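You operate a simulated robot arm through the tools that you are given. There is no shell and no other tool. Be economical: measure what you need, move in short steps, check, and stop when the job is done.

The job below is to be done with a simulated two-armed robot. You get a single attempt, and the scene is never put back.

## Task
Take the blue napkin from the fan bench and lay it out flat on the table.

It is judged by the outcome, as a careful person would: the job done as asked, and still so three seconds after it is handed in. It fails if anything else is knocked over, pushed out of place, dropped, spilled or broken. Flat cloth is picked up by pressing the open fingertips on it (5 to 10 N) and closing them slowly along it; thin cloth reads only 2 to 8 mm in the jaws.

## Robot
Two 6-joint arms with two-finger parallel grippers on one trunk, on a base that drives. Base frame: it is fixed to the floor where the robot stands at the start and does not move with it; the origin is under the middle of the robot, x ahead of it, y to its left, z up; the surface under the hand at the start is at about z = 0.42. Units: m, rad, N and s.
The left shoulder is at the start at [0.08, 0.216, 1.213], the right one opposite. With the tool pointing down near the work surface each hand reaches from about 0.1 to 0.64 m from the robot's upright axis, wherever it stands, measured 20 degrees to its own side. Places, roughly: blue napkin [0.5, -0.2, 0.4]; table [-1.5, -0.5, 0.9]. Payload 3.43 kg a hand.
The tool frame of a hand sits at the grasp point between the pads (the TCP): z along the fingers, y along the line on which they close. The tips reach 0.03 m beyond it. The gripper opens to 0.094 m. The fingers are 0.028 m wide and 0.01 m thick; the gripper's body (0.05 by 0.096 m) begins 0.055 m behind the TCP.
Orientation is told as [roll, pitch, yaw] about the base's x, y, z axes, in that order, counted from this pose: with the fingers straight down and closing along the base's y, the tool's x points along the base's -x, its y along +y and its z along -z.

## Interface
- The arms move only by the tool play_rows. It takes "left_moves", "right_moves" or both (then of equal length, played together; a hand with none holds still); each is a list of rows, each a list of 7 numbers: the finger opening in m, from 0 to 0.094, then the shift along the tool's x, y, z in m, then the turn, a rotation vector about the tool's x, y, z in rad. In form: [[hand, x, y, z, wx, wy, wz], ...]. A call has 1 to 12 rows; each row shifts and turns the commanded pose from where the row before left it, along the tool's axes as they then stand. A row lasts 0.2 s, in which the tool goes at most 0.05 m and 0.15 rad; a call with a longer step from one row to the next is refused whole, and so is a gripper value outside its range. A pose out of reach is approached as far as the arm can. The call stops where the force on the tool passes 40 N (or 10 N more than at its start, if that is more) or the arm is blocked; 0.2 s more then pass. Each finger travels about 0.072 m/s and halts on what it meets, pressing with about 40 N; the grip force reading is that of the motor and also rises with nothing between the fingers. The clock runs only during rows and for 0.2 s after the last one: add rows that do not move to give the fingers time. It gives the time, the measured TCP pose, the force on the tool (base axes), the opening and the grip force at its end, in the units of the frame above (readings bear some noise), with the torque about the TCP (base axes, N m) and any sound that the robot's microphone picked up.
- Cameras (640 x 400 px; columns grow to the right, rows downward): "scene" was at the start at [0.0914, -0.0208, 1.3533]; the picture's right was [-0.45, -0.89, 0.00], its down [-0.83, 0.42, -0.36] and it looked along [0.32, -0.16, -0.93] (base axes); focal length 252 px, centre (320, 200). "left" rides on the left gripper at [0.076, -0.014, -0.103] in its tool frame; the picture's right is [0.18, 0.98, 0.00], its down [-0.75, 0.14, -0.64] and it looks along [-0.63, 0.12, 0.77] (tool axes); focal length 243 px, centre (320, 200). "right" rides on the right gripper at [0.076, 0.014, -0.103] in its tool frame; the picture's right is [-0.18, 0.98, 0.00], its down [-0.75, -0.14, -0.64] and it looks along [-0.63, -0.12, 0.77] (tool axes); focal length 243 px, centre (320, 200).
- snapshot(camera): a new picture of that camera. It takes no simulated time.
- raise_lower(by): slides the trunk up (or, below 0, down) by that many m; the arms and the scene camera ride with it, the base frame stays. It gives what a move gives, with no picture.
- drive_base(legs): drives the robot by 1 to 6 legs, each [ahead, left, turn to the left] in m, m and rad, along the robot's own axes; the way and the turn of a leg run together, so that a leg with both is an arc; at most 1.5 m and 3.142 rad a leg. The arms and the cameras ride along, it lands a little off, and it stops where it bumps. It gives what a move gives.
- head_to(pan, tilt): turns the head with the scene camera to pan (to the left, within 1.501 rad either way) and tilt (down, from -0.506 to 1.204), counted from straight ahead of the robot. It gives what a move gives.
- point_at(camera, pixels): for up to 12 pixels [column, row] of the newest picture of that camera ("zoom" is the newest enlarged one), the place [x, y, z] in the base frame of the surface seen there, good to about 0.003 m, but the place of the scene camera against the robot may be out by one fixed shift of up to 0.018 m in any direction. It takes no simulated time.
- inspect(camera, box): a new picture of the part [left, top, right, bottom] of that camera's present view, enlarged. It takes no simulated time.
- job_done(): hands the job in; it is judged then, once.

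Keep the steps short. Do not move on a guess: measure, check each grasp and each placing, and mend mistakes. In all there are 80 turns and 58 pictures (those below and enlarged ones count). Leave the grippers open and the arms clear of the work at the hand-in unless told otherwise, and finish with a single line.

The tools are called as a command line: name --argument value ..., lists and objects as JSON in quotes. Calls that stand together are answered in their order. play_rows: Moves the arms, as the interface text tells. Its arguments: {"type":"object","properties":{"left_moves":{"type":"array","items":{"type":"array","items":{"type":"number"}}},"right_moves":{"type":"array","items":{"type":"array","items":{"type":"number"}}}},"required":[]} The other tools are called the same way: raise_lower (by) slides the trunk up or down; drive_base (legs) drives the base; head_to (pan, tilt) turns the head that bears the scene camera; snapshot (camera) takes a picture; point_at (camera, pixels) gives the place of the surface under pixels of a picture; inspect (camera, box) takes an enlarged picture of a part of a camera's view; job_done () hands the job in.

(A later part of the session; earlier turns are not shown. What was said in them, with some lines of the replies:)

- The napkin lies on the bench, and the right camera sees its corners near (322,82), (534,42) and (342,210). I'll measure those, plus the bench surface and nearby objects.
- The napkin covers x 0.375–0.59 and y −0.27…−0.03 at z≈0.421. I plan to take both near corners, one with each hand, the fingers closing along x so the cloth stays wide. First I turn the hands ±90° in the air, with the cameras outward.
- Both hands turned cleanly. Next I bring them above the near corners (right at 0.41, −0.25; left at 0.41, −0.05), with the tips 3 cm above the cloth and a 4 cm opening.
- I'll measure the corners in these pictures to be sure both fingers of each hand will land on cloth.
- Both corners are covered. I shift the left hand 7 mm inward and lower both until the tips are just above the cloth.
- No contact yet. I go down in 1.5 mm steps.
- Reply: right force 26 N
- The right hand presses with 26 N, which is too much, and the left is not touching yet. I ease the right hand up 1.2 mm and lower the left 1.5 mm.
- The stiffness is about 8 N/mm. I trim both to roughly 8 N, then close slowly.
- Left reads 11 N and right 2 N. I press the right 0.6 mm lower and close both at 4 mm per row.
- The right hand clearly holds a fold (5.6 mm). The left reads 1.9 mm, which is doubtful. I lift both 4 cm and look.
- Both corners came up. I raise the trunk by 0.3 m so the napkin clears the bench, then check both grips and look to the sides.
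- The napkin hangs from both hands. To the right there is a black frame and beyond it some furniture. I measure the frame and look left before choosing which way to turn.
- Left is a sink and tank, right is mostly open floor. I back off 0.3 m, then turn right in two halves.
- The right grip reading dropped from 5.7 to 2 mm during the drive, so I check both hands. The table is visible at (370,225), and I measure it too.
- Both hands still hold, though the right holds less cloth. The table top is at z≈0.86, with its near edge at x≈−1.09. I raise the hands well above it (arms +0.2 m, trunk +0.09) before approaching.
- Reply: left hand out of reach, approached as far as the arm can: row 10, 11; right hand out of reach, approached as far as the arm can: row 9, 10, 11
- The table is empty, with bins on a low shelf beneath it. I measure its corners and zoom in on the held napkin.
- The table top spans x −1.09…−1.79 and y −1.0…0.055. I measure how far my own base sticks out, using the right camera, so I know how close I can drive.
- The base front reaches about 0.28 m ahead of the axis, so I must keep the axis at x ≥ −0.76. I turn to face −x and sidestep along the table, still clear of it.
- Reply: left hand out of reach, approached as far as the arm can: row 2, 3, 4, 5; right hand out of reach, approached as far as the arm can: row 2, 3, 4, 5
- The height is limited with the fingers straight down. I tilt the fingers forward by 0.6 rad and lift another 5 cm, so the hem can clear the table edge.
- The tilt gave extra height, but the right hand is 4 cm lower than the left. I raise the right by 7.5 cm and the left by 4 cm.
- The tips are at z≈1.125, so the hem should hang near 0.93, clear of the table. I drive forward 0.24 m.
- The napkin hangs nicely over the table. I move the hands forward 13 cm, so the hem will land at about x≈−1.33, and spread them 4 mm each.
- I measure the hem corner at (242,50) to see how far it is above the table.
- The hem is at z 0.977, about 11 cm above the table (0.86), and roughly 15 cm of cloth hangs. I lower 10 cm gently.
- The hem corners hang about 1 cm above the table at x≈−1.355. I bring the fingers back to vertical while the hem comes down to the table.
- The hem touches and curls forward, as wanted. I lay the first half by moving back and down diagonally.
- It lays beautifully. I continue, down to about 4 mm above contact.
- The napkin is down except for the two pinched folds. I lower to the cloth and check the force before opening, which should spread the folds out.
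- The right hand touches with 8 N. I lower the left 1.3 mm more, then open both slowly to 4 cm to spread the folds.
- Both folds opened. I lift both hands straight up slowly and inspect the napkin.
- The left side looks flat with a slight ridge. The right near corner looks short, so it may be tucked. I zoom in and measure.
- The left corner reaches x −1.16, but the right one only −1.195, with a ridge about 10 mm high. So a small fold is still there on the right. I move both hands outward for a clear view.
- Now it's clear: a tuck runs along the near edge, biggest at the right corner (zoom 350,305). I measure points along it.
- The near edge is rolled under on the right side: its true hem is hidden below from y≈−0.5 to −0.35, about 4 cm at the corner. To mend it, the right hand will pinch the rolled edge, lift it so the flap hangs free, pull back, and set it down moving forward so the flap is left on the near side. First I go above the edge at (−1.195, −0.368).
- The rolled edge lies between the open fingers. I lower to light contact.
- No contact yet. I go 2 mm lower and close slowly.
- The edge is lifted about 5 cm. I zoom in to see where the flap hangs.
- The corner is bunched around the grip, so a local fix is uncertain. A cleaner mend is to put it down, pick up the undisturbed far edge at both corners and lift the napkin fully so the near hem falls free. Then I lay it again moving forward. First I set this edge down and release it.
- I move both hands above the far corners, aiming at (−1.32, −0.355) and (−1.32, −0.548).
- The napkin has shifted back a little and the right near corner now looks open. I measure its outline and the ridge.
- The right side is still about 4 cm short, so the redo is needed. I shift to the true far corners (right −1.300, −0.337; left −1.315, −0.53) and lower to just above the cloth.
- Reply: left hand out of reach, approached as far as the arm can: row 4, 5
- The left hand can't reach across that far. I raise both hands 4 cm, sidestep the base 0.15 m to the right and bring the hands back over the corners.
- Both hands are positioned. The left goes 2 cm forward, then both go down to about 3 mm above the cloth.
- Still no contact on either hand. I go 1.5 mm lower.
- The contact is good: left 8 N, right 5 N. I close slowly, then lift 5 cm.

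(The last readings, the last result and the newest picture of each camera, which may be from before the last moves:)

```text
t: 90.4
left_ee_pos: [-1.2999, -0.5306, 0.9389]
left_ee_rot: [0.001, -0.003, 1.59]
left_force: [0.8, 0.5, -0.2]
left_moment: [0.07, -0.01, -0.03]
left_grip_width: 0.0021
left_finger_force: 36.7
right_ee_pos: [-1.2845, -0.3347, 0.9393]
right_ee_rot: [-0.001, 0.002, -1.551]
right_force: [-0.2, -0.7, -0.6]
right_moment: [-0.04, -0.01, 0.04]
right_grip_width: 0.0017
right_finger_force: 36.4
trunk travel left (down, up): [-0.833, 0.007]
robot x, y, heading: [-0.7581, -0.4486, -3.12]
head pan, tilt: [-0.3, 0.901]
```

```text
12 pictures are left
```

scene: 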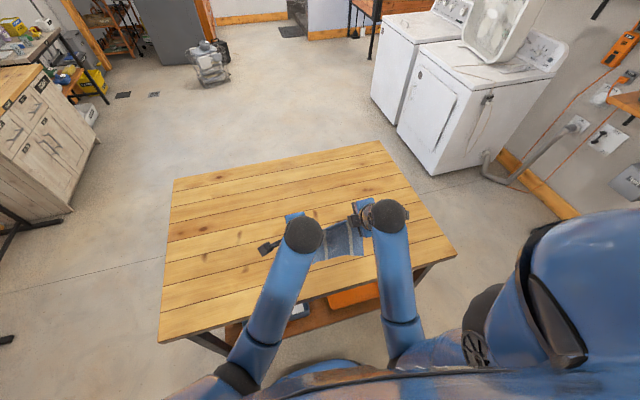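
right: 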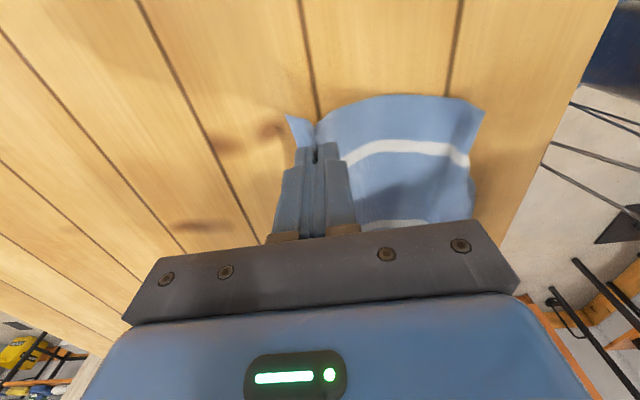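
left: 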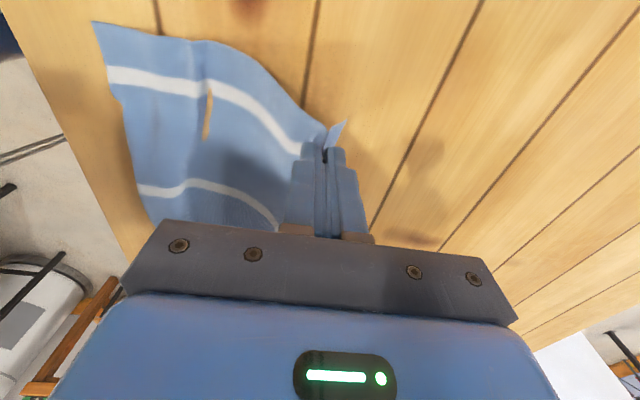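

Both grips are good, with a clear flap at each corner. I lift further while moving back, so the near hem comes off the table.

play_rows --left_moves '[[0, 0, -0.011, -0.01, 0, 0, 0], [0, 0, -0.011, -0.01, 0, 0, 0], [0, 0, -0.011, -0.01, 0, 0, 0], [0, 0, -0.011, -0.01, 0, 0, 0], [0, 0, -0.011, -0.01, 0, 0, 0], [0, 0, -0.011, -0.01, 0, 0, 0], [0, 0, -0.011, -0.01, 0, 0, 0], [0, 0, -0.011, -0.01, 0, 0, 0], [0, 0, -0.011, -0.01, 0, 0, 0], [0, 0, -0.011, -0.005, 0, 0, 0]]' --right_moves '[[0, 0, 0.0095, -0.01, 0, 0, 0], [0, 0, 0.0095, -0.01, 0, 0, 0], [0, 0, 0.0095, -0.01, 0, 0, 0], [0, 0, 0.0095, -0.01, 0, 0, 0], [0, 0, 0.0095, -0.01, 0, 0, 0], [0, 0, 0.0095, -0.01, 0, 0, 0], [0, 0, 0.0095, -0.01, 0, 0, 0], [0, 0, 0.0095, -0.01, 0, 0, 0], [0, 0, 0.0095, -0.01, 0, 0, 0], [0, 0, 0.0095, -0.005, 0, 0, 0]]'

play_rows --left_moves '[[0, 0, 0, 0, -0.1, 0, 0], [0, 0, 0, 0, -0.1, 0, 0], [0, 0, 0, 0, -0.1, 0, 0], [0, 0, 0, 0, -0.1, 0, 0], [0, 0, 0, 0, -0.1, 0, 0], [0, 0, 0, 0, -0.1, 0, 0], [0, 0, 0.009, -0.0132, 0, 0, 0], [0, 0, 0.009, -0.0132, 0, 0, 0], [0, 0, 0.009, -0.0132, 0, 0, 0], [0, 0, 0.009, -0.0132, 0, 0, 0], [0, 0, 0.009, -0.0132, 0, 0, 0], [0, 0, 0, 0, 0, 0, 0]]' --right_moves '[[0, 0, 0, 0, 0.1, 0, 0], [0, 0, 0, 0, 0.1, 0, 0], [0, 0, 0, 0, 0.1, 0, 0], [0, 0, 0, 0, 0.1, 0, 0], [0, 0, 0, 0, 0.1, 0, 0], [0, 0, 0, 0, 0.1, 0, 0], [0, 0, -0.009, -0.0132, 0, 0, 0], [0, 0, -0.009, -0.0132, 0, 0, 0], [0, 0, -0.009, -0.0132, 0, 0, 0], [0, 0, -0.009, -0.0132, 0, 0, 0], [0, 0, -0.009, -0.0132, 0, 0, 0], [0, 0, 0, 0, 0, 0, 0]]'

snapshot --camera "right"

```text
t: 92.6
left_ee_pos: [-1.1883, -0.5293, 1.0357]
left_ee_rot: [0.001, -0.002, 1.591]
left_force: [0.0, 0.1, -0.1]
left_moment: [0.03, -0.03, 0.01]
left_grip_width: 0.002
left_finger_force: 36.5
right_ee_pos: [-1.1886, -0.3337, 1.0339]
right_ee_rot: [-0.003, 0.0, -1.55]
right_force: [0.2, 0.1, -0.8]
right_moment: [-0.02, 0.02, 0.0]
right_grip_width: 0.0017
right_finger_force: 36.8
trunk travel left (down, up): [-0.833, 0.007]
robot x, y, heading: [-0.7561, -0.4496, -3.12]
head pan, tilt: [-0.3, 0.901]
```

```text
t: 95.2
left_ee_pos: [-1.1882, -0.5303, 1.1164]
left_ee_rot: [0.601, -0.002, 1.591]
left_force: [-0.3, 3.5, -0.2]
left_moment: [0.1, -0.03, -0.02]
left_grip_width: 0.0017
left_finger_force: 36.4
right_ee_pos: [-1.1903, -0.3303, 1.1147]
right_ee_rot: [-0.601, -0.001, -1.552]
right_force: [-0.6, -2.2, 0.5]
right_moment: [-0.07, -0.04, 0.01]
right_grip_width: 0.0016
right_finger_force: 36.7
trunk travel left (down, up): [-0.833, 0.007]
robot x, y, heading: [-0.7521, -0.4515, -3.123]
head pan, tilt: [-0.3, 0.901]
```

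```text
11 pictures are left
```

right: 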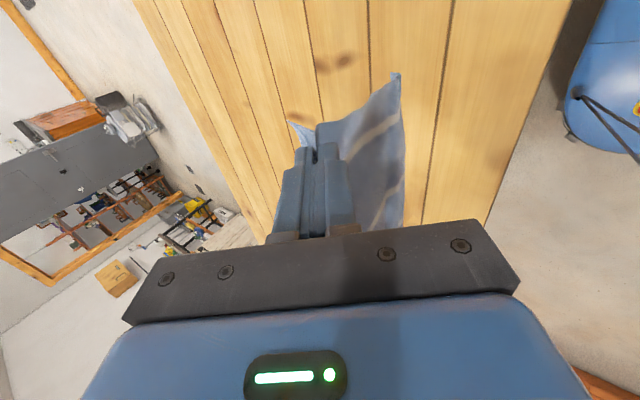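

The cloth is taut between the hands (about 3 N), so I'll ease that. I measure the hanging hem and zoom in on its right corner.

inspect --camera "right" --box '[280, 60, 430, 240]'

point_at --camera "right" --pixels '[[396, 80], [401, 110], [401, 150], [401, 190], [320, 128], [299, 128]]'

```text
2.22 times, centred on (355, 150) of right
```

zoom: 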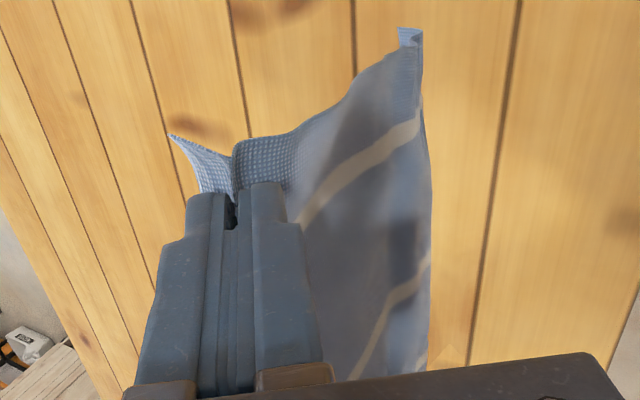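

```text
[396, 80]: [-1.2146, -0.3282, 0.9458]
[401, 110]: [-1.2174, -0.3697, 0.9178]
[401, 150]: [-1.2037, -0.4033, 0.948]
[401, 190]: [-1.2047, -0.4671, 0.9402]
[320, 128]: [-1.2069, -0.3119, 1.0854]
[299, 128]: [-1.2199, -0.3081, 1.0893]
```

The near hem now hangs freely, with only a tiny curl at the corner. I ease the tension, lower 6.5 cm and move back 3 cm, then turn the fingers vertical again.

play_rows --left_moves '[[0, -0.001, -0.0086, 0.0059, 0, 0, 0], [0, -0.001, -0.0086, 0.0059, 0, 0, 0], [0, 0, -0.0086, 0.0059, 0, 0, 0], [0, 0, -0.0086, 0.0059, 0, 0, 0], [0, 0, -0.0086, 0.0059, 0, 0, 0], [0, 0, -0.0086, 0.0059, 0.1, 0, 0], [0, 0, 0, 0, 0.1, 0, 0], [0, 0, 0, 0, 0.1, 0, 0], [0, 0, 0, 0, 0.1, 0, 0], [0, 0, 0, 0, 0.1, 0, 0], [0, 0, 0, 0.01, 0.1, 0, 0], [0, 0, 0, 0.01, 0, 0, 0]]' --right_moves '[[0, -0.001, 0.0086, 0.0059, 0, 0, 0], [0, -0.001, 0.0086, 0.0059, 0, 0, 0], [0, 0, 0.0086, 0.0059, 0, 0, 0], [0, 0, 0.0086, 0.0059, 0, 0, 0], [0, 0, 0.0086, 0.0059, 0, 0, 0], [0, 0, 0.0086, 0.0059, -0.1, 0, 0], [0, 0, 0, 0, -0.1, 0, 0], [0, 0, 0, 0, -0.1, 0, 0], [0, 0, 0, 0, -0.1, 0, 0], [0, 0, 0, 0, -0.1, 0, 0], [0, 0, 0, 0.01, -0.1, 0, 0], [0, 0, 0, 0.01, 0, 0, 0]]'

snapshot --camera "right"

```text
t: 97.8
left_ee_pos: [-1.1676, -0.5277, 1.0303]
left_ee_rot: [0.0, -0.002, 1.59]
left_force: [-0.8, -0.3, 0.2]
left_moment: [-0.03, 0.04, -0.03]
left_grip_width: 0.0018
left_finger_force: 36.3
left hand out of reach, approached as far as the arm can: row 11
right_ee_pos: [-1.1684, -0.3339, 1.0263]
right_ee_rot: [-0.001, -0.001, -1.553]
right_force: [0.1, 0.3, -0.6]
right_moment: [0.01, 0.05, 0.03]
right_grip_width: 0.0018
right_finger_force: 36.7
right hand out of reach, approached as far as the arm can: row 11
trunk travel left (down, up): [-0.833, 0.007]
robot x, y, heading: [-0.7505, -0.4534, -3.123]
head pan, tilt: [-0.3, 0.901]
```

```text
9 pictures are left
```

right: 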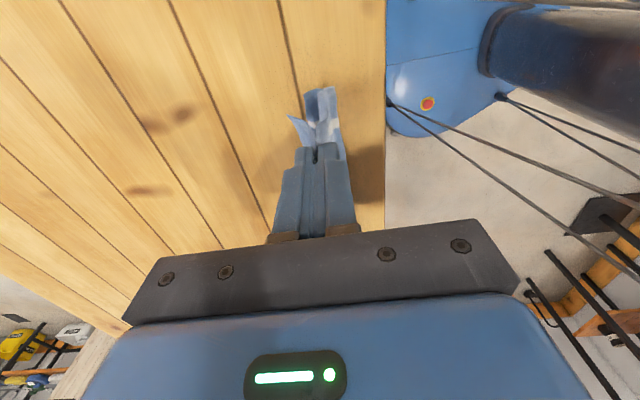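

The hem is on the table, pointing toward the robot. I lay the cloth by moving forward and down, half way first.

play_rows --left_moves '[[0, 0, 0.014, 0.006, 0, 0, 0], [0, 0, 0.014, 0.008, 0, 0, 0], [0, 0, 0.0125, 0.0105, 0, 0, 0], [0, 0, 0.0125, 0.0105, 0, 0, 0], [0, 0, 0.0125, 0.0105, 0, 0, 0], [0, 0, 0.0125, 0.0105, 0, 0, 0], [0, 0, 0, 0, 0, 0, 0]]' --right_moves '[[0, 0, -0.014, 0.006, 0, 0, 0], [0, 0, -0.014, 0.008, 0, 0, 0], [0, 0, -0.0125, 0.0105, 0, 0, 0], [0, 0, -0.0125, 0.0105, 0, 0, 0], [0, 0, -0.0125, 0.0105, 0, 0, 0], [0, 0, -0.0125, 0.0105, 0, 0, 0], [0, 0, 0, 0, 0, 0, 0]]'

snapshot --camera "right"

point_at --camera "right" --pixels '[[340, 100], [380, 100], [400, 110], [420, 110], [400, 150]]'

```text
t: 99.4
left_ee_pos: [-1.2472, -0.529, 0.9746]
left_ee_rot: [0.001, -0.003, 1.59]
left_force: [0.7, 0.0, 1.0]
left_moment: [-0.01, 0.02, -0.01]
left_grip_width: 0.0019
left_finger_force: 36.6
right_ee_pos: [-1.2474, -0.3358, 0.9713]
right_ee_rot: [0.0, -0.001, -1.553]
right_force: [0.2, -0.4, -0.2]
right_moment: [-0.02, 0.04, -0.03]
right_grip_width: 0.0019
right_finger_force: 36.5
trunk travel left (down, up): [-0.833, 0.007]
robot x, y, heading: [-0.7538, -0.4526, -3.125]
head pan, tilt: [-0.3, 0.901]
```

```text
8 pictures are left
```

right: 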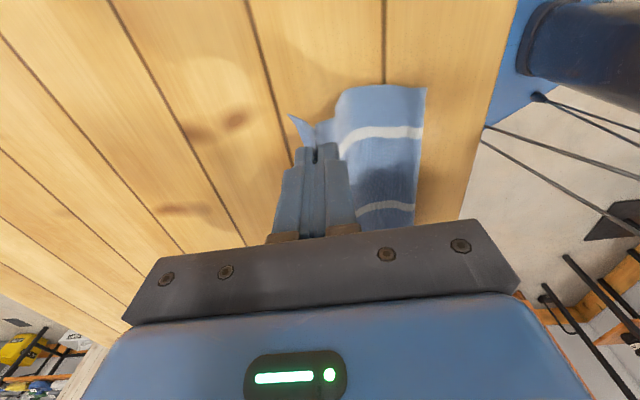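

```text
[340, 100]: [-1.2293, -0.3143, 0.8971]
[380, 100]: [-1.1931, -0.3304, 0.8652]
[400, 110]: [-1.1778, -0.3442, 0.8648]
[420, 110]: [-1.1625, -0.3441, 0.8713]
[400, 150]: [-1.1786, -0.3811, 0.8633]
```

The near hem now lies square and flat. I continue to just above the table.

play_rows --left_moves '[[0, 0, 0.0115, 0.011, 0, 0, 0], [0, 0, 0.0115, 0.011, 0, 0, 0], [0, 0, 0.0115, 0.011, 0, 0, 0], [0, 0, 0.0115, 0.011, 0, 0, 0], [0, 0, 0.0115, 0.011, 0, 0, 0], [0, 0, 0.0115, 0.011, 0, 0, 0], [0, 0, 0.011, 0.011, 0, 0, 0], [0, 0, 0, 0.003, 0, 0, 0], [0, 0, 0, 0, 0, 0, 0]]' --right_moves '[[0, 0, -0.0115, 0.011, 0, 0, 0], [0, 0, -0.0115, 0.011, 0, 0, 0], [0, 0, -0.0115, 0.011, 0, 0, 0], [0, 0, -0.0115, 0.011, 0, 0, 0], [0, 0, -0.0115, 0.011, 0, 0, 0], [0, 0, -0.0115, 0.011, 0, 0, 0], [0, 0, -0.011, 0.011, 0, 0, 0], [0, 0, 0, 0.001, 0, 0, 0], [0, 0, 0, 0, 0, 0, 0]]'

play_rows --left_moves '[[0, 0, 0, 0.0015, 0, 0, 0], [0, 0, 0, 0, 0, 0, 0]]' --right_moves '[[0, 0, 0, 0.0015, 0, 0, 0], [0, 0, 0, 0, 0, 0, 0]]'

```text
t: 101.4
left_ee_pos: [-1.325, -0.5288, 0.8942]
left_ee_rot: [0.002, -0.002, 1.59]
left_force: [0.5, 0.6, 0.5]
left_moment: [0.02, 0.02, -0.01]
left_grip_width: 0.0019
left_finger_force: 36.1
right_ee_pos: [-1.3277, -0.3358, 0.8943]
right_ee_rot: [-0.002, -0.001, -1.552]
right_force: [-0.2, -0.3, 0.6]
right_moment: [0.01, 0.02, 0.05]
right_grip_width: 0.0017
right_finger_force: 36.4
trunk travel left (down, up): [-0.833, 0.007]
robot x, y, heading: [-0.7538, -0.4512, -3.118]
head pan, tilt: [-0.3, 0.901]
```

```text
t: 102.0
left_ee_pos: [-1.3251, -0.5303, 0.8928]
left_ee_rot: [0.002, -0.001, 1.591]
left_force: [0.3, 1.0, 0.5]
left_moment: [-0.02, 0.06, 0.04]
left_grip_width: 0.0021
left_finger_force: 36.1
right_ee_pos: [-1.3285, -0.3362, 0.8919]
right_ee_rot: [-0.002, 0.0, -1.551]
right_force: [0.5, 0.2, -0.4]
right_moment: [-0.03, -0.02, -0.01]
right_grip_width: 0.0017
right_finger_force: 35.9
trunk travel left (down, up): [-0.833, 0.007]
robot x, y, heading: [-0.7579, -0.4491, -3.125]
head pan, tilt: [-0.3, 0.901]
```

No contact yet. I go 1.5 mm lower to touch.

play_rows --left_moves '[[0, 0, 0, 0.001, 0, 0, 0], [0, 0, 0, 0.0005, 0, 0, 0], [0, 0, 0, 0, 0, 0, 0]]' --right_moves '[[0, 0, 0, 0.001, 0, 0, 0], [0, 0, 0, 0.0005, 0, 0, 0], [0, 0, 0, 0, 0, 0, 0]]'

```text
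t: 102.8
left_ee_pos: [-1.3256, -0.5288, 0.8925]
left_ee_rot: [0.003, -0.003, 1.591]
left_force: [0.0, 0.0, 1.5]
left_moment: [-0.02, 0.0, -0.02]
left_grip_width: 0.0019
left_finger_force: 37.2
right_ee_pos: [-1.3276, -0.3369, 0.8926]
right_ee_rot: [-0.003, 0.0, -1.553]
right_force: [-0.4, 1.7, 7.4]
right_moment: [0.09, 0.03, 0.01]
right_grip_width: 0.0017
right_finger_force: 36.6
trunk travel left (down, up): [-0.833, 0.007]
robot x, y, heading: [-0.7539, -0.4517, -3.125]
head pan, tilt: [-0.3, 0.901]
```

The right reads 7 N. I add 0.7 mm on the left, then open slowly to 3.2 cm, spreading each fold as I release it.

play_rows --left_moves '[[0, 0, 0, 0.0007, 0, 0, 0], [0.003, 0, 0, 0, 0, 0, 0], [0.006, 0, 0, 0, 0, 0, 0], [0.009, 0, 0, 0, 0, 0, 0], [0.012, 0, 0, 0, 0, 0, 0], [0.015, 0, 0, 0, 0, 0, 0], [0.018, 0, 0, 0, 0, 0, 0], [0.021, 0, 0, 0, 0, 0, 0], [0.024, 0, 0, 0, 0, 0, 0], [0.028, 0, 0, 0, 0, 0, 0], [0.032, 0, 0, 0, 0, 0, 0], [0.032, 0, 0, 0, 0, 0, 0]]' --right_moves '[[0, 0, 0, 0, 0, 0, 0], [0.003, 0, 0, 0, 0, 0, 0], [0.006, 0, 0, 0, 0, 0, 0], [0.009, 0, 0, 0, 0, 0, 0], [0.012, 0, 0, 0, 0, 0, 0], [0.015, 0, 0, 0, 0, 0, 0], [0.018, 0, 0, 0, 0, 0, 0], [0.021, 0, 0, 0, 0, 0, 0], [0.024, 0, 0, 0, 0, 0, 0], [0.028, 0, 0, 0, 0, 0, 0], [0.032, 0, 0, 0, 0, 0, 0], [0.032, 0, 0, 0, 0, 0, 0]]'

play_rows --left_moves '[[0.032, 0, 0, -0.005, 0, 0, 0], [0.032, 0, 0, -0.01, 0, 0, 0], [0.032, 0, 0, -0.02, 0, 0, 0], [0.032, 0, 0, -0.03, 0, 0, 0], [0.032, 0, 0, -0.03, 0, 0, 0], [0.032, 0.03, 0, 0, 0, 0, 0], [0.032, 0.03, 0, 0, 0, 0, 0], [0.032, 0.03, 0, 0, 0, 0, 0], [0.032, 0.03, 0, 0, 0, 0, 0], [0.032, 0, 0, 0, 0, 0, 0]]' --right_moves '[[0.032, 0, 0, -0.005, 0, 0, 0], [0.032, 0, 0, -0.01, 0, 0, 0], [0.032, 0, 0, -0.02, 0, 0, 0], [0.032, 0, 0, -0.03, 0, 0, 0], [0.032, 0, 0, -0.03, 0, 0, 0], [0.032, 0.03, 0, 0, 0, 0, 0], [0.032, 0.03, 0, 0, 0, 0, 0], [0.032, 0.03, 0, 0, 0, 0, 0], [0.032, 0.03, 0, 0, 0, 0, 0], [0.032, 0, 0, 0, 0, 0, 0]]'

head_to --pan 0.0 --tilt 1.0

snapshot --camera "scene"

```text
t: 105.4
left_ee_pos: [-1.326, -0.5297, 0.8913]
left_ee_rot: [0.003, -0.002, 1.59]
left_force: [1.0, 0.4, 0.6]
left_moment: [0.01, 0.04, 0.05]
left_grip_width: 0.0318
left_finger_force: 0.0
right_ee_pos: [-1.3279, -0.3357, 0.8907]
right_ee_rot: [-0.002, 0.0, -1.552]
right_force: [0.3, -0.6, 11.1]
right_moment: [0.1, -0.04, 0.01]
right_grip_width: 0.0286
right_finger_force: 0.1
trunk travel left (down, up): [-0.833, 0.007]
robot x, y, heading: [-0.755, -0.4545, -3.119]
head pan, tilt: [-0.3, 0.901]
```

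```text
t: 107.6
left_ee_pos: [-1.3222, -0.6503, 0.9813]
left_ee_rot: [0.002, -0.003, 1.591]
left_force: [0.7, 0.4, 0.6]
left_moment: [0.0, -0.02, 0.03]
left_grip_width: 0.032
left_finger_force: 0.1
right_ee_pos: [-1.3315, -0.2158, 0.984]
right_ee_rot: [0.0, 0.0, -1.552]
right_force: [0.5, 0.7, 0.5]
right_moment: [0.02, 0.01, 0.02]
right_grip_width: 0.032
right_finger_force: 0.0
trunk travel left (down, up): [-0.833, 0.007]
robot x, y, heading: [-0.7538, -0.4556, -3.118]
head pan, tilt: [-0.3, 0.901]
```

```text
t: 108.4
left_ee_pos: [-1.3221, -0.6499, 0.9822]
left_ee_rot: [0.0, -0.002, 1.591]
left_force: [-1.0, 0.4, 0.8]
left_moment: [0.02, 0.02, 0.0]
left_grip_width: 0.032
left_finger_force: 0.0
right_ee_pos: [-1.3324, -0.2165, 0.9848]
right_ee_rot: [-0.001, 0.002, -1.55]
right_force: [0.1, -0.6, -0.3]
right_moment: [-0.02, -0.02, 0.03]
right_grip_width: 0.0321
right_finger_force: 0.1
trunk travel left (down, up): [-0.833, 0.007]
robot x, y, heading: [-0.7551, -0.4546, -3.126]
head pan, tilt: [0.0, 1.0]
```

```text
7 pictures are left
```

scene: 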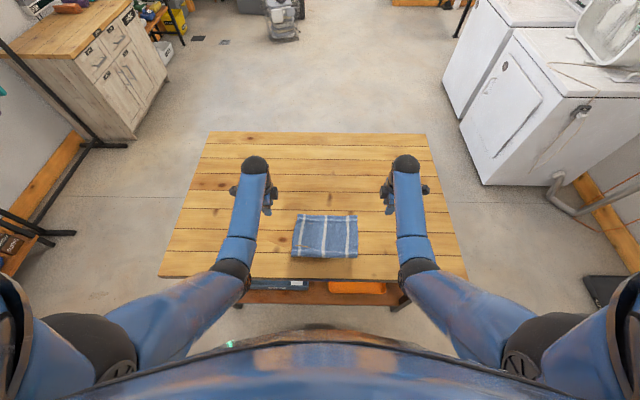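

The napkin lies open on the table with both hands clear of it. I zoom in to check how flat it is.

inspect --camera "scene" --box '[277, 203, 373, 263]'

point_at --camera "scene" --pixels '[[298, 215], [356, 217], [292, 256], [357, 257], [325, 216], [325, 257], [300, 222], [350, 224], [325, 224], [325, 240], [300, 245], [350, 245]]'

```text
6.67 times, centred on (325, 233) of scene
```

zoom: 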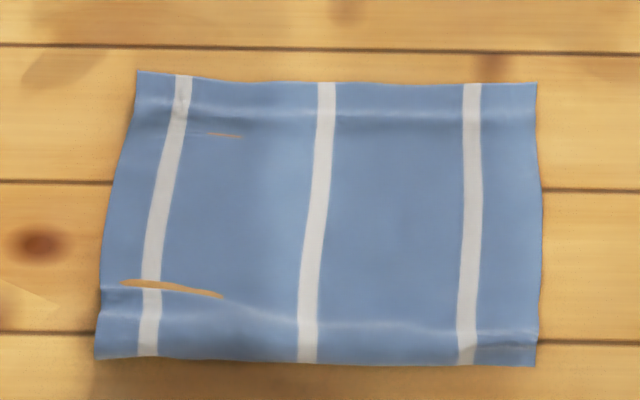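

```text
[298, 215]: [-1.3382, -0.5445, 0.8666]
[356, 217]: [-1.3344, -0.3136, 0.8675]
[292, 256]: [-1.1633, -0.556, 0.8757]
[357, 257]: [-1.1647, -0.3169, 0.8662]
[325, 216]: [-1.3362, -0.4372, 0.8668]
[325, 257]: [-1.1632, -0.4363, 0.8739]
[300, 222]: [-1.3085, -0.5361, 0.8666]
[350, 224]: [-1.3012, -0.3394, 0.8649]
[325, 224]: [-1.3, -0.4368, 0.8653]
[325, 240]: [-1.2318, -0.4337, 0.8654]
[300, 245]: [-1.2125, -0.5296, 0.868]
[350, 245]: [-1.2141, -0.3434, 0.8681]
```

The napkin is open and nearly flat, but it measures 0.175 m instead of 0.215. Shallow creases remain along the near edge and, slightly, along the far edge. I'll spread them by straddling each crease with the fingers, pressing lightly and opening. First I locate the creases precisely.

point_at --camera "zoom" --pixels '[[130, 275], [130, 300], [130, 350], [200, 300], [300, 325], [300, 358], [510, 320], [510, 335], [510, 360], [160, 110], [500, 115], [160, 76]]'

```text
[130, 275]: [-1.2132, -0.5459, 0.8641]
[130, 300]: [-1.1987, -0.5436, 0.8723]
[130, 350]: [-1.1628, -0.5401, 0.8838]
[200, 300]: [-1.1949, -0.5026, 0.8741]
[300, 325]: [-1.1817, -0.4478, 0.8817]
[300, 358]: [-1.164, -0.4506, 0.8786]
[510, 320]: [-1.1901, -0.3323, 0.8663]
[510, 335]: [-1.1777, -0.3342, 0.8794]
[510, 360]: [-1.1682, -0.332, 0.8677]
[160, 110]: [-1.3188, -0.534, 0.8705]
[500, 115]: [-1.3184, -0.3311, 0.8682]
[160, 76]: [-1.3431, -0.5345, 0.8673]
```

The near left strip reads higher than the table, so I look at it from the side with the left camera after moving both hands back along the edges.

play_rows --left_moves '[[0.032, 0, -0.025, 0, 0, 0, 0], [0.032, 0, -0.025, 0, 0, 0, 0], [0.032, 0, -0.025, 0, 0, 0, 0], [0.032, 0, -0.025, 0, 0, 0, 0], [0.032, 0, -0.015, 0, 0, 0, 0], [0.032, 0.0, 0, 0.02, 0, 0, 0], [0.032, 0.0, 0, 0, 0, 0, 0]]' --right_moves '[[0.032, 0, 0.025, 0, 0, 0, 0], [0.032, 0, 0.025, 0, 0, 0, 0], [0.032, 0, 0.025, 0, 0, 0, 0], [0.032, 0, 0.025, 0, 0, 0, 0], [0.032, 0, 0.025, 0, 0, 0, 0], [0.032, 0, 0.015, 0.02, 0, 0, 0], [0.032, 0, 0, 0, 0, 0, 0]]'

inspect --camera "left" --box '[200, 100, 480, 280]'

```text
t: 110.0
left_ee_pos: [-1.2098, -0.6469, 0.9642]
left_ee_rot: [-0.001, -0.002, 1.588]
left_force: [0.4, 0.3, 0.1]
left_moment: [0.03, 0.0, -0.03]
left_grip_width: 0.0318
left_finger_force: 0.1
right_ee_pos: [-1.1889, -0.2161, 0.9656]
right_ee_rot: [0.001, 0.001, -1.552]
right_force: [0.0, -0.2, 0.3]
right_moment: [0.01, 0.02, -0.01]
right_grip_width: 0.0319
right_finger_force: 0.0
trunk travel left (down, up): [-0.833, 0.007]
robot x, y, heading: [-0.7514, -0.4522, -3.123]
head pan, tilt: [0.0, 1.0]
```

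```text
2.22 times, centred on (340, 190) of left
```

zoom: 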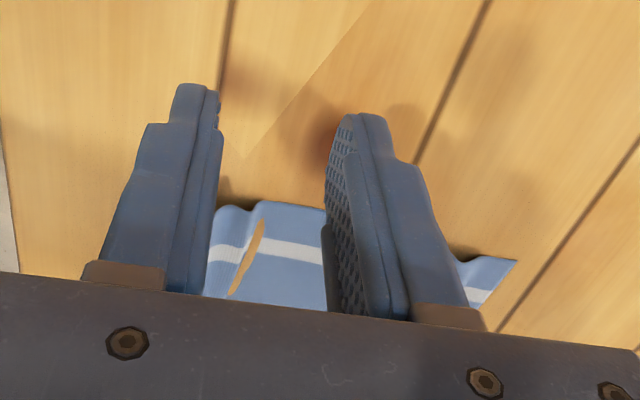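

The side view shows a shallow hump at the near edge with a valley behind it. I bring both hands over the near crease, fingers 4 cm apart: the far finger on flat cloth at x≈−1.22, the near finger on the edge strip at x≈−1.17.

play_rows --left_moves '[[0.04, -0.03, -0.0035, 0, 0, 0, 0], [0.04, -0.03, -0.0035, 0, 0, 0, 0], [0.04, -0.03, -0.0035, 0, 0, 0, 0], [0.04, -0.022, -0.0035, 0, 0, 0, 0], [0.04, 0, 0, 0.03, 0, 0, 0], [0.04, 0, 0, 0.03, 0, 0, 0], [0.04, 0, 0, 0.01, 0, 0, 0], [0.04, 0, 0, 0, 0, 0, 0]]' --right_moves '[[0.04, -0.03, -0.0022, 0, 0, 0, 0], [0.04, -0.03, -0.0022, 0, 0, 0, 0], [0.04, -0.03, -0.0022, 0, 0, 0, 0], [0.04, -0.029, -0.0022, 0, 0, 0, 0], [0.04, 0, 0, 0.03, 0, 0, 0], [0.04, 0, 0, 0.03, 0, 0, 0], [0.04, 0, 0, 0.01, 0, 0, 0], [0.04, 0, 0, 0, 0, 0, 0]]'

play_rows --left_moves '[[0.04, 0, 0, 0.002, 0, 0, 0], [0.04, 0, 0, 0.001, 0, 0, 0], [0.04, 0, 0, 0, 0, 0, 0]]' --right_moves '[[0.04, 0, 0, 0.002, 0, 0, 0], [0.04, 0, 0, 0.001, 0, 0, 0], [0.04, 0, 0, 0, 0, 0, 0]]'

```text
t: 111.8
left_ee_pos: [-1.1962, -0.5357, 0.8961]
left_ee_rot: [0.002, -0.002, 1.59]
left_force: [0.0, 0.4, -0.1]
left_moment: [0.01, -0.01, 0.02]
left_grip_width: 0.0397
left_finger_force: 0.0
right_ee_pos: [-1.1983, -0.3347, 0.8943]
right_ee_rot: [-0.001, 0.001, -1.552]
right_force: [-0.2, -0.1, 0.1]
right_moment: [0.0, 0.02, 0.02]
right_grip_width: 0.0402
right_finger_force: 0.1
trunk travel left (down, up): [-0.833, 0.007]
robot x, y, heading: [-0.7545, -0.4495, -3.123]
head pan, tilt: [0.0, 1.0]
```

```text
t: 112.6
left_ee_pos: [-1.1974, -0.5354, 0.8927]
left_ee_rot: [0.002, -0.002, 1.591]
left_force: [-0.1, 0.1, 0.0]
left_moment: [0.0, 0.0, 0.02]
left_grip_width: 0.0399
left_finger_force: 0.0
right_ee_pos: [-1.1964, -0.3327, 0.8913]
right_ee_rot: [0.0, 0.002, -1.552]
right_force: [1.2, -0.4, -0.3]
right_moment: [-0.02, 0.01, 0.04]
right_grip_width: 0.0399
right_finger_force: 0.0
trunk travel left (down, up): [-0.833, 0.007]
robot x, y, heading: [-0.7535, -0.4523, -3.123]
head pan, tilt: [0.0, 1.0]
```

play_rows --left_moves '[[0.04, 0, 0, 0.001, 0, 0, 0], [0.04, 0, 0, 0.001, 0, 0, 0], [0.04, 0, 0, 0, 0, 0, 0]]' --right_moves '[[0.04, 0, 0, 0.001, 0, 0, 0], [0.04, 0, 0, 0.0005, 0, 0, 0], [0.04, 0, 0, 0, 0, 0, 0]]'

```text
t: 113.4
left_ee_pos: [-1.1979, -0.5359, 0.8908]
left_ee_rot: [0.005, 0.0, 1.59]
left_force: [-0.4, -1.7, 11.5]
left_moment: [-0.05, -0.24, 0.01]
left_grip_width: 0.0404
left_finger_force: 0.2
right_ee_pos: [-1.1961, -0.3327, 0.8912]
right_ee_rot: [-0.001, 0.0, -1.552]
right_force: [-0.1, -0.3, 2.5]
right_moment: [0.04, -0.02, -0.01]
right_grip_width: 0.04
right_finger_force: 0.0
trunk travel left (down, up): [-0.833, 0.007]
robot x, y, heading: [-0.7523, -0.4538, -3.121]
head pan, tilt: [0.0, 1.0]
```

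The left reads 11.5 N and the right 2.5 N. I lower the right 0.6 mm and spread slowly, moving the hands back so the far fingers stay put.

play_rows --left_moves '[[0.04, 0, 0, 0, 0, 0, 0], [0.043, 0, -0.0015, 0, 0, 0, 0], [0.046, 0, -0.0015, 0, 0, 0, 0], [0.049, 0, -0.0015, 0, 0, 0, 0], [0.052, 0, -0.0015, 0, 0, 0, 0], [0.055, 0, -0.0015, 0, 0, 0, 0], [0.058, 0, -0.0015, 0, 0, 0, 0], [0.061, 0, -0.0015, 0, 0, 0, 0], [0.064, 0, -0.0015, 0, 0, 0, 0], [0.066, 0, -0.001, 0, 0, 0, 0], [0.066, 0, 0, 0, 0, 0, 0]]' --right_moves '[[0.04, 0, 0, 0.0006, 0, 0, 0], [0.043, 0, 0.0015, 0, 0, 0, 0], [0.046, 0, 0.0015, 0, 0, 0, 0], [0.049, 0, 0.0015, 0, 0, 0, 0], [0.052, 0, 0.0015, 0, 0, 0, 0], [0.055, 0, 0.0015, 0, 0, 0, 0], [0.058, 0, 0.0015, 0, 0, 0, 0], [0.061, 0, 0.0015, 0, 0, 0, 0], [0.064, 0, 0.0015, 0, 0, 0, 0], [0.066, 0, 0.001, 0, 0, 0, 0], [0.066, 0, 0, 0, 0, 0, 0]]'

play_rows --left_moves '[[0.066, 0, 0, -0.005, 0, 0, 0], [0.066, 0, 0, -0.015, 0, 0, 0], [0.066, 0, 0, -0.03, 0, 0, 0], [0.066, 0, 0, -0.03, 0, 0, 0], [0.06, 0.04, 0, 0, 0, 0, 0], [0.06, 0.04, 0, 0, 0, 0, 0], [0.06, 0.03, 0, 0, 0, 0, 0], [0.06, 0, 0, 0, 0, 0, 0]]' --right_moves '[[0.066, 0, 0, -0.005, 0, 0, 0], [0.066, 0, 0, -0.015, 0, 0, 0], [0.066, 0, 0, -0.03, 0, 0, 0], [0.066, 0, 0, -0.03, 0, 0, 0], [0.06, 0.04, 0, 0, 0, 0, 0], [0.06, 0.04, 0, 0, 0, 0, 0], [0.06, 0.03, 0, 0, 0, 0, 0], [0.06, 0, 0, 0, 0, 0, 0]]'

inspect --camera "scene" --box '[277, 205, 373, 265]'

```text
t: 115.8
left_ee_pos: [-1.1832, -0.5349, 0.8922]
left_ee_rot: [0.004, -0.003, 1.59]
left_force: [-4.2, 0.4, 14.6]
left_moment: [-0.03, -0.39, 0.04]
left_grip_width: 0.0639
left_finger_force: 0.1
right_ee_pos: [-1.1819, -0.3338, 0.8914]
right_ee_rot: [-0.002, 0.001, -1.552]
right_force: [-5.5, 1.4, 23.1]
right_moment: [0.07, -0.46, 0.02]
right_grip_width: 0.0623
right_finger_force: 0.0
trunk travel left (down, up): [-0.833, 0.007]
robot x, y, heading: [-0.7533, -0.4493, -3.122]
head pan, tilt: [0.0, 1.0]
```

```text
t: 117.6
left_ee_pos: [-1.181, -0.6452, 0.9691]
left_ee_rot: [0.003, -0.001, 1.59]
left_force: [-0.2, -0.1, -0.8]
left_moment: [0.01, 0.0, -0.01]
left_grip_width: 0.0602
left_finger_force: 0.0
right_ee_pos: [-1.1868, -0.2238, 0.9703]
right_ee_rot: [0.001, 0.0, -1.551]
right_force: [0.4, 0.0, 0.2]
right_moment: [0.03, -0.01, 0.02]
right_grip_width: 0.0602
right_finger_force: 0.1
trunk travel left (down, up): [-0.833, 0.007]
robot x, y, heading: [-0.7559, -0.4514, -3.126]
head pan, tilt: [0.0, 1.0]
```

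```text
6.67 times, centred on (325, 235) of scene
```

zoom: 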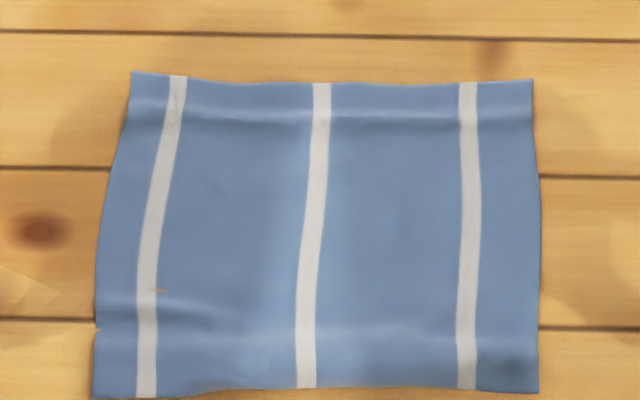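

A big improvement: the near crease is spread out. I measure what remains, including the faint far ridge.

point_at --camera "zoom" --pixels '[[135, 78], [320, 88], [530, 85], [98, 392], [305, 383], [535, 388], [150, 107], [510, 112], [320, 112], [125, 315], [305, 335], [510, 335]]'

```text
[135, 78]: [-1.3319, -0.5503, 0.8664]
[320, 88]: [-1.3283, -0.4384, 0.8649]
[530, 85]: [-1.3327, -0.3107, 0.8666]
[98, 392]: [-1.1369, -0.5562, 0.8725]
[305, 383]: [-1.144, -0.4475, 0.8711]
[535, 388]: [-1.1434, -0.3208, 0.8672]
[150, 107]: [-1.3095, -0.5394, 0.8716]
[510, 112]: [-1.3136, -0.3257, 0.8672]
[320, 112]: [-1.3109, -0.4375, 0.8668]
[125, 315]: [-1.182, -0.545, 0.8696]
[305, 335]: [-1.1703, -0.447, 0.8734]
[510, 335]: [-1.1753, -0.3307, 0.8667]
```

It now spans about 0.195 × 0.24 m, and the remaining ripples are at most 6 mm. The same gentle spread on the far ridge (x≈−1.311) will finish it, so I move both hands there.

play_rows --left_moves '[[0.03, 0, 0.03, 0, 0, 0, 0], [0.03, 0, 0.03, 0, 0, 0, 0], [0.03, 0, 0.03, 0, 0, 0, 0], [0.03, 0, 0.033, 0, 0, 0, 0], [0.03, -0.04, 0, 0, 0, 0, 0], [0.03, -0.04, 0, 0, 0, 0, 0], [0.03, -0.033, 0, 0, 0, 0, 0], [0.03, 0, 0, 0.03, 0, 0, 0], [0.03, 0, 0, 0.03, 0, 0, 0], [0.03, 0, 0, 0.014, 0, 0, 0], [0.03, 0, 0, 0, 0, 0, 0]]' --right_moves '[[0.03, 0, -0.03, 0, 0, 0, 0], [0.03, 0, -0.03, 0, 0, 0, 0], [0.03, 0, -0.03, 0, 0, 0, 0], [0.03, 0, -0.027, 0, 0, 0, 0], [0.03, -0.04, 0, 0, 0, 0, 0], [0.03, -0.04, 0, 0, 0, 0, 0], [0.03, -0.029, 0, 0, 0, 0, 0], [0.03, 0, 0, 0.03, 0, 0, 0], [0.03, 0, 0, 0.03, 0, 0, 0], [0.03, 0, 0, 0.015, 0, 0, 0], [0.03, 0, 0, 0, 0, 0, 0]]'

play_rows --left_moves '[[0.03, 0, 0, 0.0015, 0, 0, 0], [0.03, 0, 0, 0.001, 0, 0, 0], [0.03, 0, 0, 0, 0, 0, 0]]' --right_moves '[[0.03, 0, 0, 0.0015, 0, 0, 0], [0.03, 0, 0, 0.001, 0, 0, 0], [0.03, 0, 0, 0, 0, 0, 0]]'

```text
t: 120.0
left_ee_pos: [-1.3099, -0.5346, 0.8948]
left_ee_rot: [0.002, -0.002, 1.589]
left_force: [-0.6, -1.3, 0.2]
left_moment: [0.04, -0.01, 0.0]
left_grip_width: 0.03
left_finger_force: 0.0
right_ee_pos: [-1.3001, -0.3331, 0.8934]
right_ee_rot: [-0.003, 0.0, -1.551]
right_force: [-0.1, -0.1, -0.3]
right_moment: [-0.01, -0.03, 0.01]
right_grip_width: 0.0299
right_finger_force: 0.0
trunk travel left (down, up): [-0.833, 0.007]
robot x, y, heading: [-0.7553, -0.4533, -3.123]
head pan, tilt: [0.0, 1.0]
```

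```text
t: 120.8
left_ee_pos: [-1.3089, -0.5346, 0.8943]
left_ee_rot: [0.003, -0.002, 1.59]
left_force: [0.7, 0.1, -0.6]
left_moment: [0.02, -0.02, -0.03]
left_grip_width: 0.0302
left_finger_force: 0.1
right_ee_pos: [-1.301, -0.3349, 0.8919]
right_ee_rot: [-0.003, 0.0, -1.553]
right_force: [-0.4, 0.1, -0.6]
right_moment: [-0.01, 0.03, -0.03]
right_grip_width: 0.03
right_finger_force: 0.1
trunk travel left (down, up): [-0.833, 0.007]
robot x, y, heading: [-0.759, -0.4505, -3.123]
head pan, tilt: [0.0, 1.0]
```

I shift the left hand back 4 mm so its far finger stays on the cloth, and lower both to contact.

play_rows --left_moves '[[0.03, 0, -0.004, 0, 0, 0, 0], [0.03, 0, 0, 0.001, 0, 0, 0], [0.03, 0, 0, 0.001, 0, 0, 0], [0.03, 0, 0, 0, 0, 0, 0]]' --right_moves '[[0.03, 0, 0, 0, 0, 0, 0], [0.03, 0, 0, 0.001, 0, 0, 0], [0.03, 0, 0, 0.0005, 0, 0, 0], [0.03, 0, 0, 0, 0, 0, 0]]'

```text
t: 121.8
left_ee_pos: [-1.3019, -0.5344, 0.8921]
left_ee_rot: [0.002, -0.001, 1.59]
left_force: [0.3, 0.1, 0.1]
left_moment: [-0.01, -0.03, -0.02]
left_grip_width: 0.0298
left_finger_force: 0.1
right_ee_pos: [-1.2989, -0.3339, 0.8912]
right_ee_rot: [-0.003, -0.001, -1.553]
right_force: [-1.2, -0.6, 4.8]
right_moment: [0.04, -0.03, 0.01]
right_grip_width: 0.0293
right_finger_force: 0.0
trunk travel left (down, up): [-0.833, 0.007]
robot x, y, heading: [-0.7562, -0.4544, -3.117]
head pan, tilt: [0.0, 1.0]
```

The right is at 5 N. I lower the left 1.3 mm more, then spread both to 5 cm while moving forward.

play_rows --left_moves '[[0.03, 0, 0, 0.001, 0, 0, 0], [0.03, 0, 0, 0.0003, 0, 0, 0], [0.033, 0, 0.0015, 0, 0, 0, 0], [0.036, 0, 0.0015, 0, 0, 0, 0], [0.039, 0, 0.0015, 0, 0, 0, 0], [0.042, 0, 0.0015, 0, 0, 0, 0], [0.045, 0, 0.0015, 0, 0, 0, 0], [0.048, 0, 0.0015, 0, 0, 0, 0], [0.05, 0, 0.001, 0, 0, 0, 0], [0.05, 0, 0, 0, 0, 0, 0]]' --right_moves '[[0.03, 0, 0, 0, 0, 0, 0], [0.03, 0, 0, 0, 0, 0, 0], [0.033, 0, -0.0015, 0, 0, 0, 0], [0.036, 0, -0.0015, 0, 0, 0, 0], [0.039, 0, -0.0015, 0, 0, 0, 0], [0.042, 0, -0.0015, 0, 0, 0, 0], [0.045, 0, -0.0015, 0, 0, 0, 0], [0.048, 0, -0.0015, 0, 0, 0, 0], [0.05, 0, -0.001, 0, 0, 0, 0], [0.05, 0, 0, 0, 0, 0, 0]]'

play_rows --left_moves '[[0.05, 0, 0, -0.005, 0, 0, 0], [0.05, 0, 0, -0.015, 0, 0, 0], [0.06, 0, 0, -0.03, 0, 0, 0], [0.07, 0, 0, -0.03, 0, 0, 0], [0.08, 0.04, 0, -0.01, 0, 0, 0], [0.09, 0.04, 0, 0, 0, 0, 0], [0.09, 0.04, 0, 0, 0, 0, 0], [0.09, 0.03, 0, 0, 0, 0, 0], [0.09, 0, 0, 0, 0, 0, 0]]' --right_moves '[[0.05, 0, 0, -0.005, 0, 0, 0], [0.05, 0, 0, -0.015, 0, 0, 0], [0.06, 0, 0, -0.03, 0, 0, 0], [0.07, 0, 0, -0.03, 0, 0, 0], [0.08, 0.04, 0, -0.01, 0, 0, 0], [0.09, 0.04, 0, 0, 0, 0, 0], [0.09, 0.04, 0, 0, 0, 0, 0], [0.09, 0.03, 0, 0, 0, 0, 0], [0.09, 0, 0, 0, 0, 0, 0]]'

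inspect --camera "scene" --box '[277, 205, 373, 265]'

point_at --camera "zoom" --pixels '[[135, 75], [320, 82], [530, 80], [98, 392], [305, 383], [535, 388], [150, 107], [510, 112], [320, 112], [125, 315], [305, 335], [510, 335]]'

```text
t: 124.0
left_ee_pos: [-1.3119, -0.5351, 0.8904]
left_ee_rot: [0.003, -0.003, 1.589]
left_force: [0.7, -0.3, 3.4]
left_moment: [-0.02, 0.01, -0.01]
left_grip_width: 0.049
left_finger_force: 0.1
right_ee_pos: [-1.3098, -0.3339, 0.8908]
right_ee_rot: [-0.001, -0.001, -1.551]
right_force: [1.4, 0.0, 3.4]
right_moment: [0.01, -0.06, -0.02]
right_grip_width: 0.0494
right_finger_force: 0.0
trunk travel left (down, up): [-0.833, 0.007]
robot x, y, heading: [-0.756, -0.453, -3.124]
head pan, tilt: [0.0, 1.0]
```

```text
t: 126.0
left_ee_pos: [-1.3092, -0.6862, 0.9824]
left_ee_rot: [0.002, -0.001, 1.59]
left_force: [0.3, 0.3, -0.5]
left_moment: [-0.01, -0.01, 0.0]
left_grip_width: 0.0901
left_finger_force: 0.0
right_ee_pos: [-1.314, -0.1844, 0.9808]
right_ee_rot: [-0.003, 0.0, -1.551]
right_force: [0.2, 0.3, -0.1]
right_moment: [0.0, -0.03, -0.01]
right_grip_width: 0.0897
right_finger_force: 0.1
trunk travel left (down, up): [-0.833, 0.007]
robot x, y, heading: [-0.7564, -0.4509, -3.122]
head pan, tilt: [0.0, 1.0]
```

```text
6.67 times, centred on (325, 235) of scene
```

zoom: 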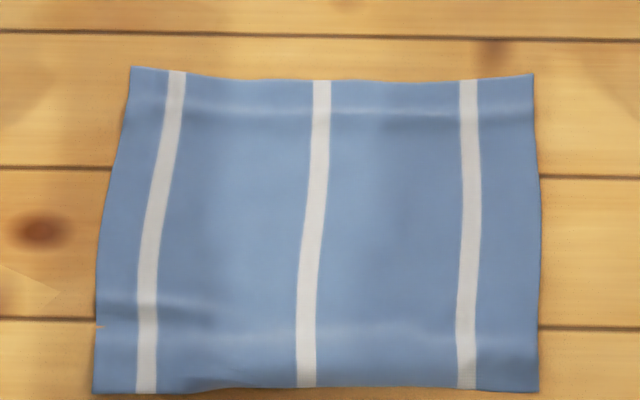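

```text
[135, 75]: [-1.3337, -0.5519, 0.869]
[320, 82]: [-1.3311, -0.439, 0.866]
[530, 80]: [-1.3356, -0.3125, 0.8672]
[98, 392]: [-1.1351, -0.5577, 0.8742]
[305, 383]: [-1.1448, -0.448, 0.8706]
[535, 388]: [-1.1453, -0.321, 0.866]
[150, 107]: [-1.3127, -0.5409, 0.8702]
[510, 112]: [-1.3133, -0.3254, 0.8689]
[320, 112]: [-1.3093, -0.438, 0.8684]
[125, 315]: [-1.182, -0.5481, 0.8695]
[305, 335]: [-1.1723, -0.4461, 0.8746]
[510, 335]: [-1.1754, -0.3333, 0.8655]
```

The napkin now lies as a single open layer, about 0.2 × 0.24 m, with only gentle ripples of a few millimetres. The hands are open and to the sides, so I back the robot off 0.3 m to clear the work and take a last look.

drive_base --legs '[[-0.3, 0, 0]]'

snapshot --camera "scene"

```text
t: 128.1
left_ee_pos: [-1.0039, -0.6784, 0.9801]
left_ee_rot: [-0.003, -0.002, 1.586]
left_force: [0.4, -1.0, -0.1]
left_moment: [0.02, -0.06, -0.01]
left_grip_width: 0.09
left_finger_force: 0.1
right_ee_pos: [-1.0066, -0.1765, 0.9789]
right_ee_rot: [0.002, -0.001, -1.556]
right_force: [-1.0, -0.6, 0.2]
right_moment: [0.03, 0.01, 0.01]
right_grip_width: 0.09
right_finger_force: 0.1
trunk travel left (down, up): [-0.833, 0.007]
robot x, y, heading: [-0.4494, -0.4473, -3.131]
head pan, tilt: [0.0, 1.0]
```

```text
2 pictures are left
```

scene: 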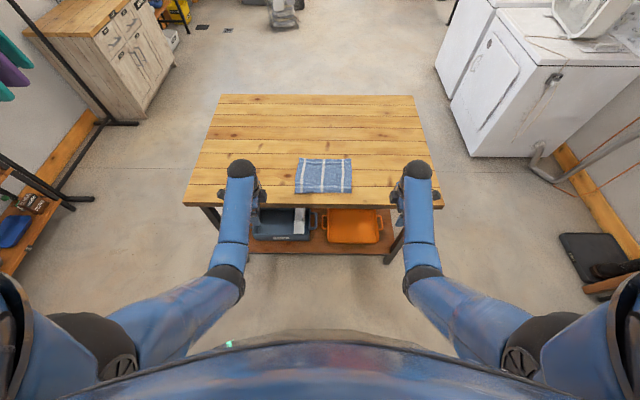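

The napkin lies open on the table, everything else is in place, the grippers are open and the arms are clear. I hand the job in.

job_done

```text
The job is handed in.
```

The blue napkin is open on the table in a single layer, about 0.2 × 0.24 m, with a few ripples up to about 8 mm high; nothing else was seen to move.
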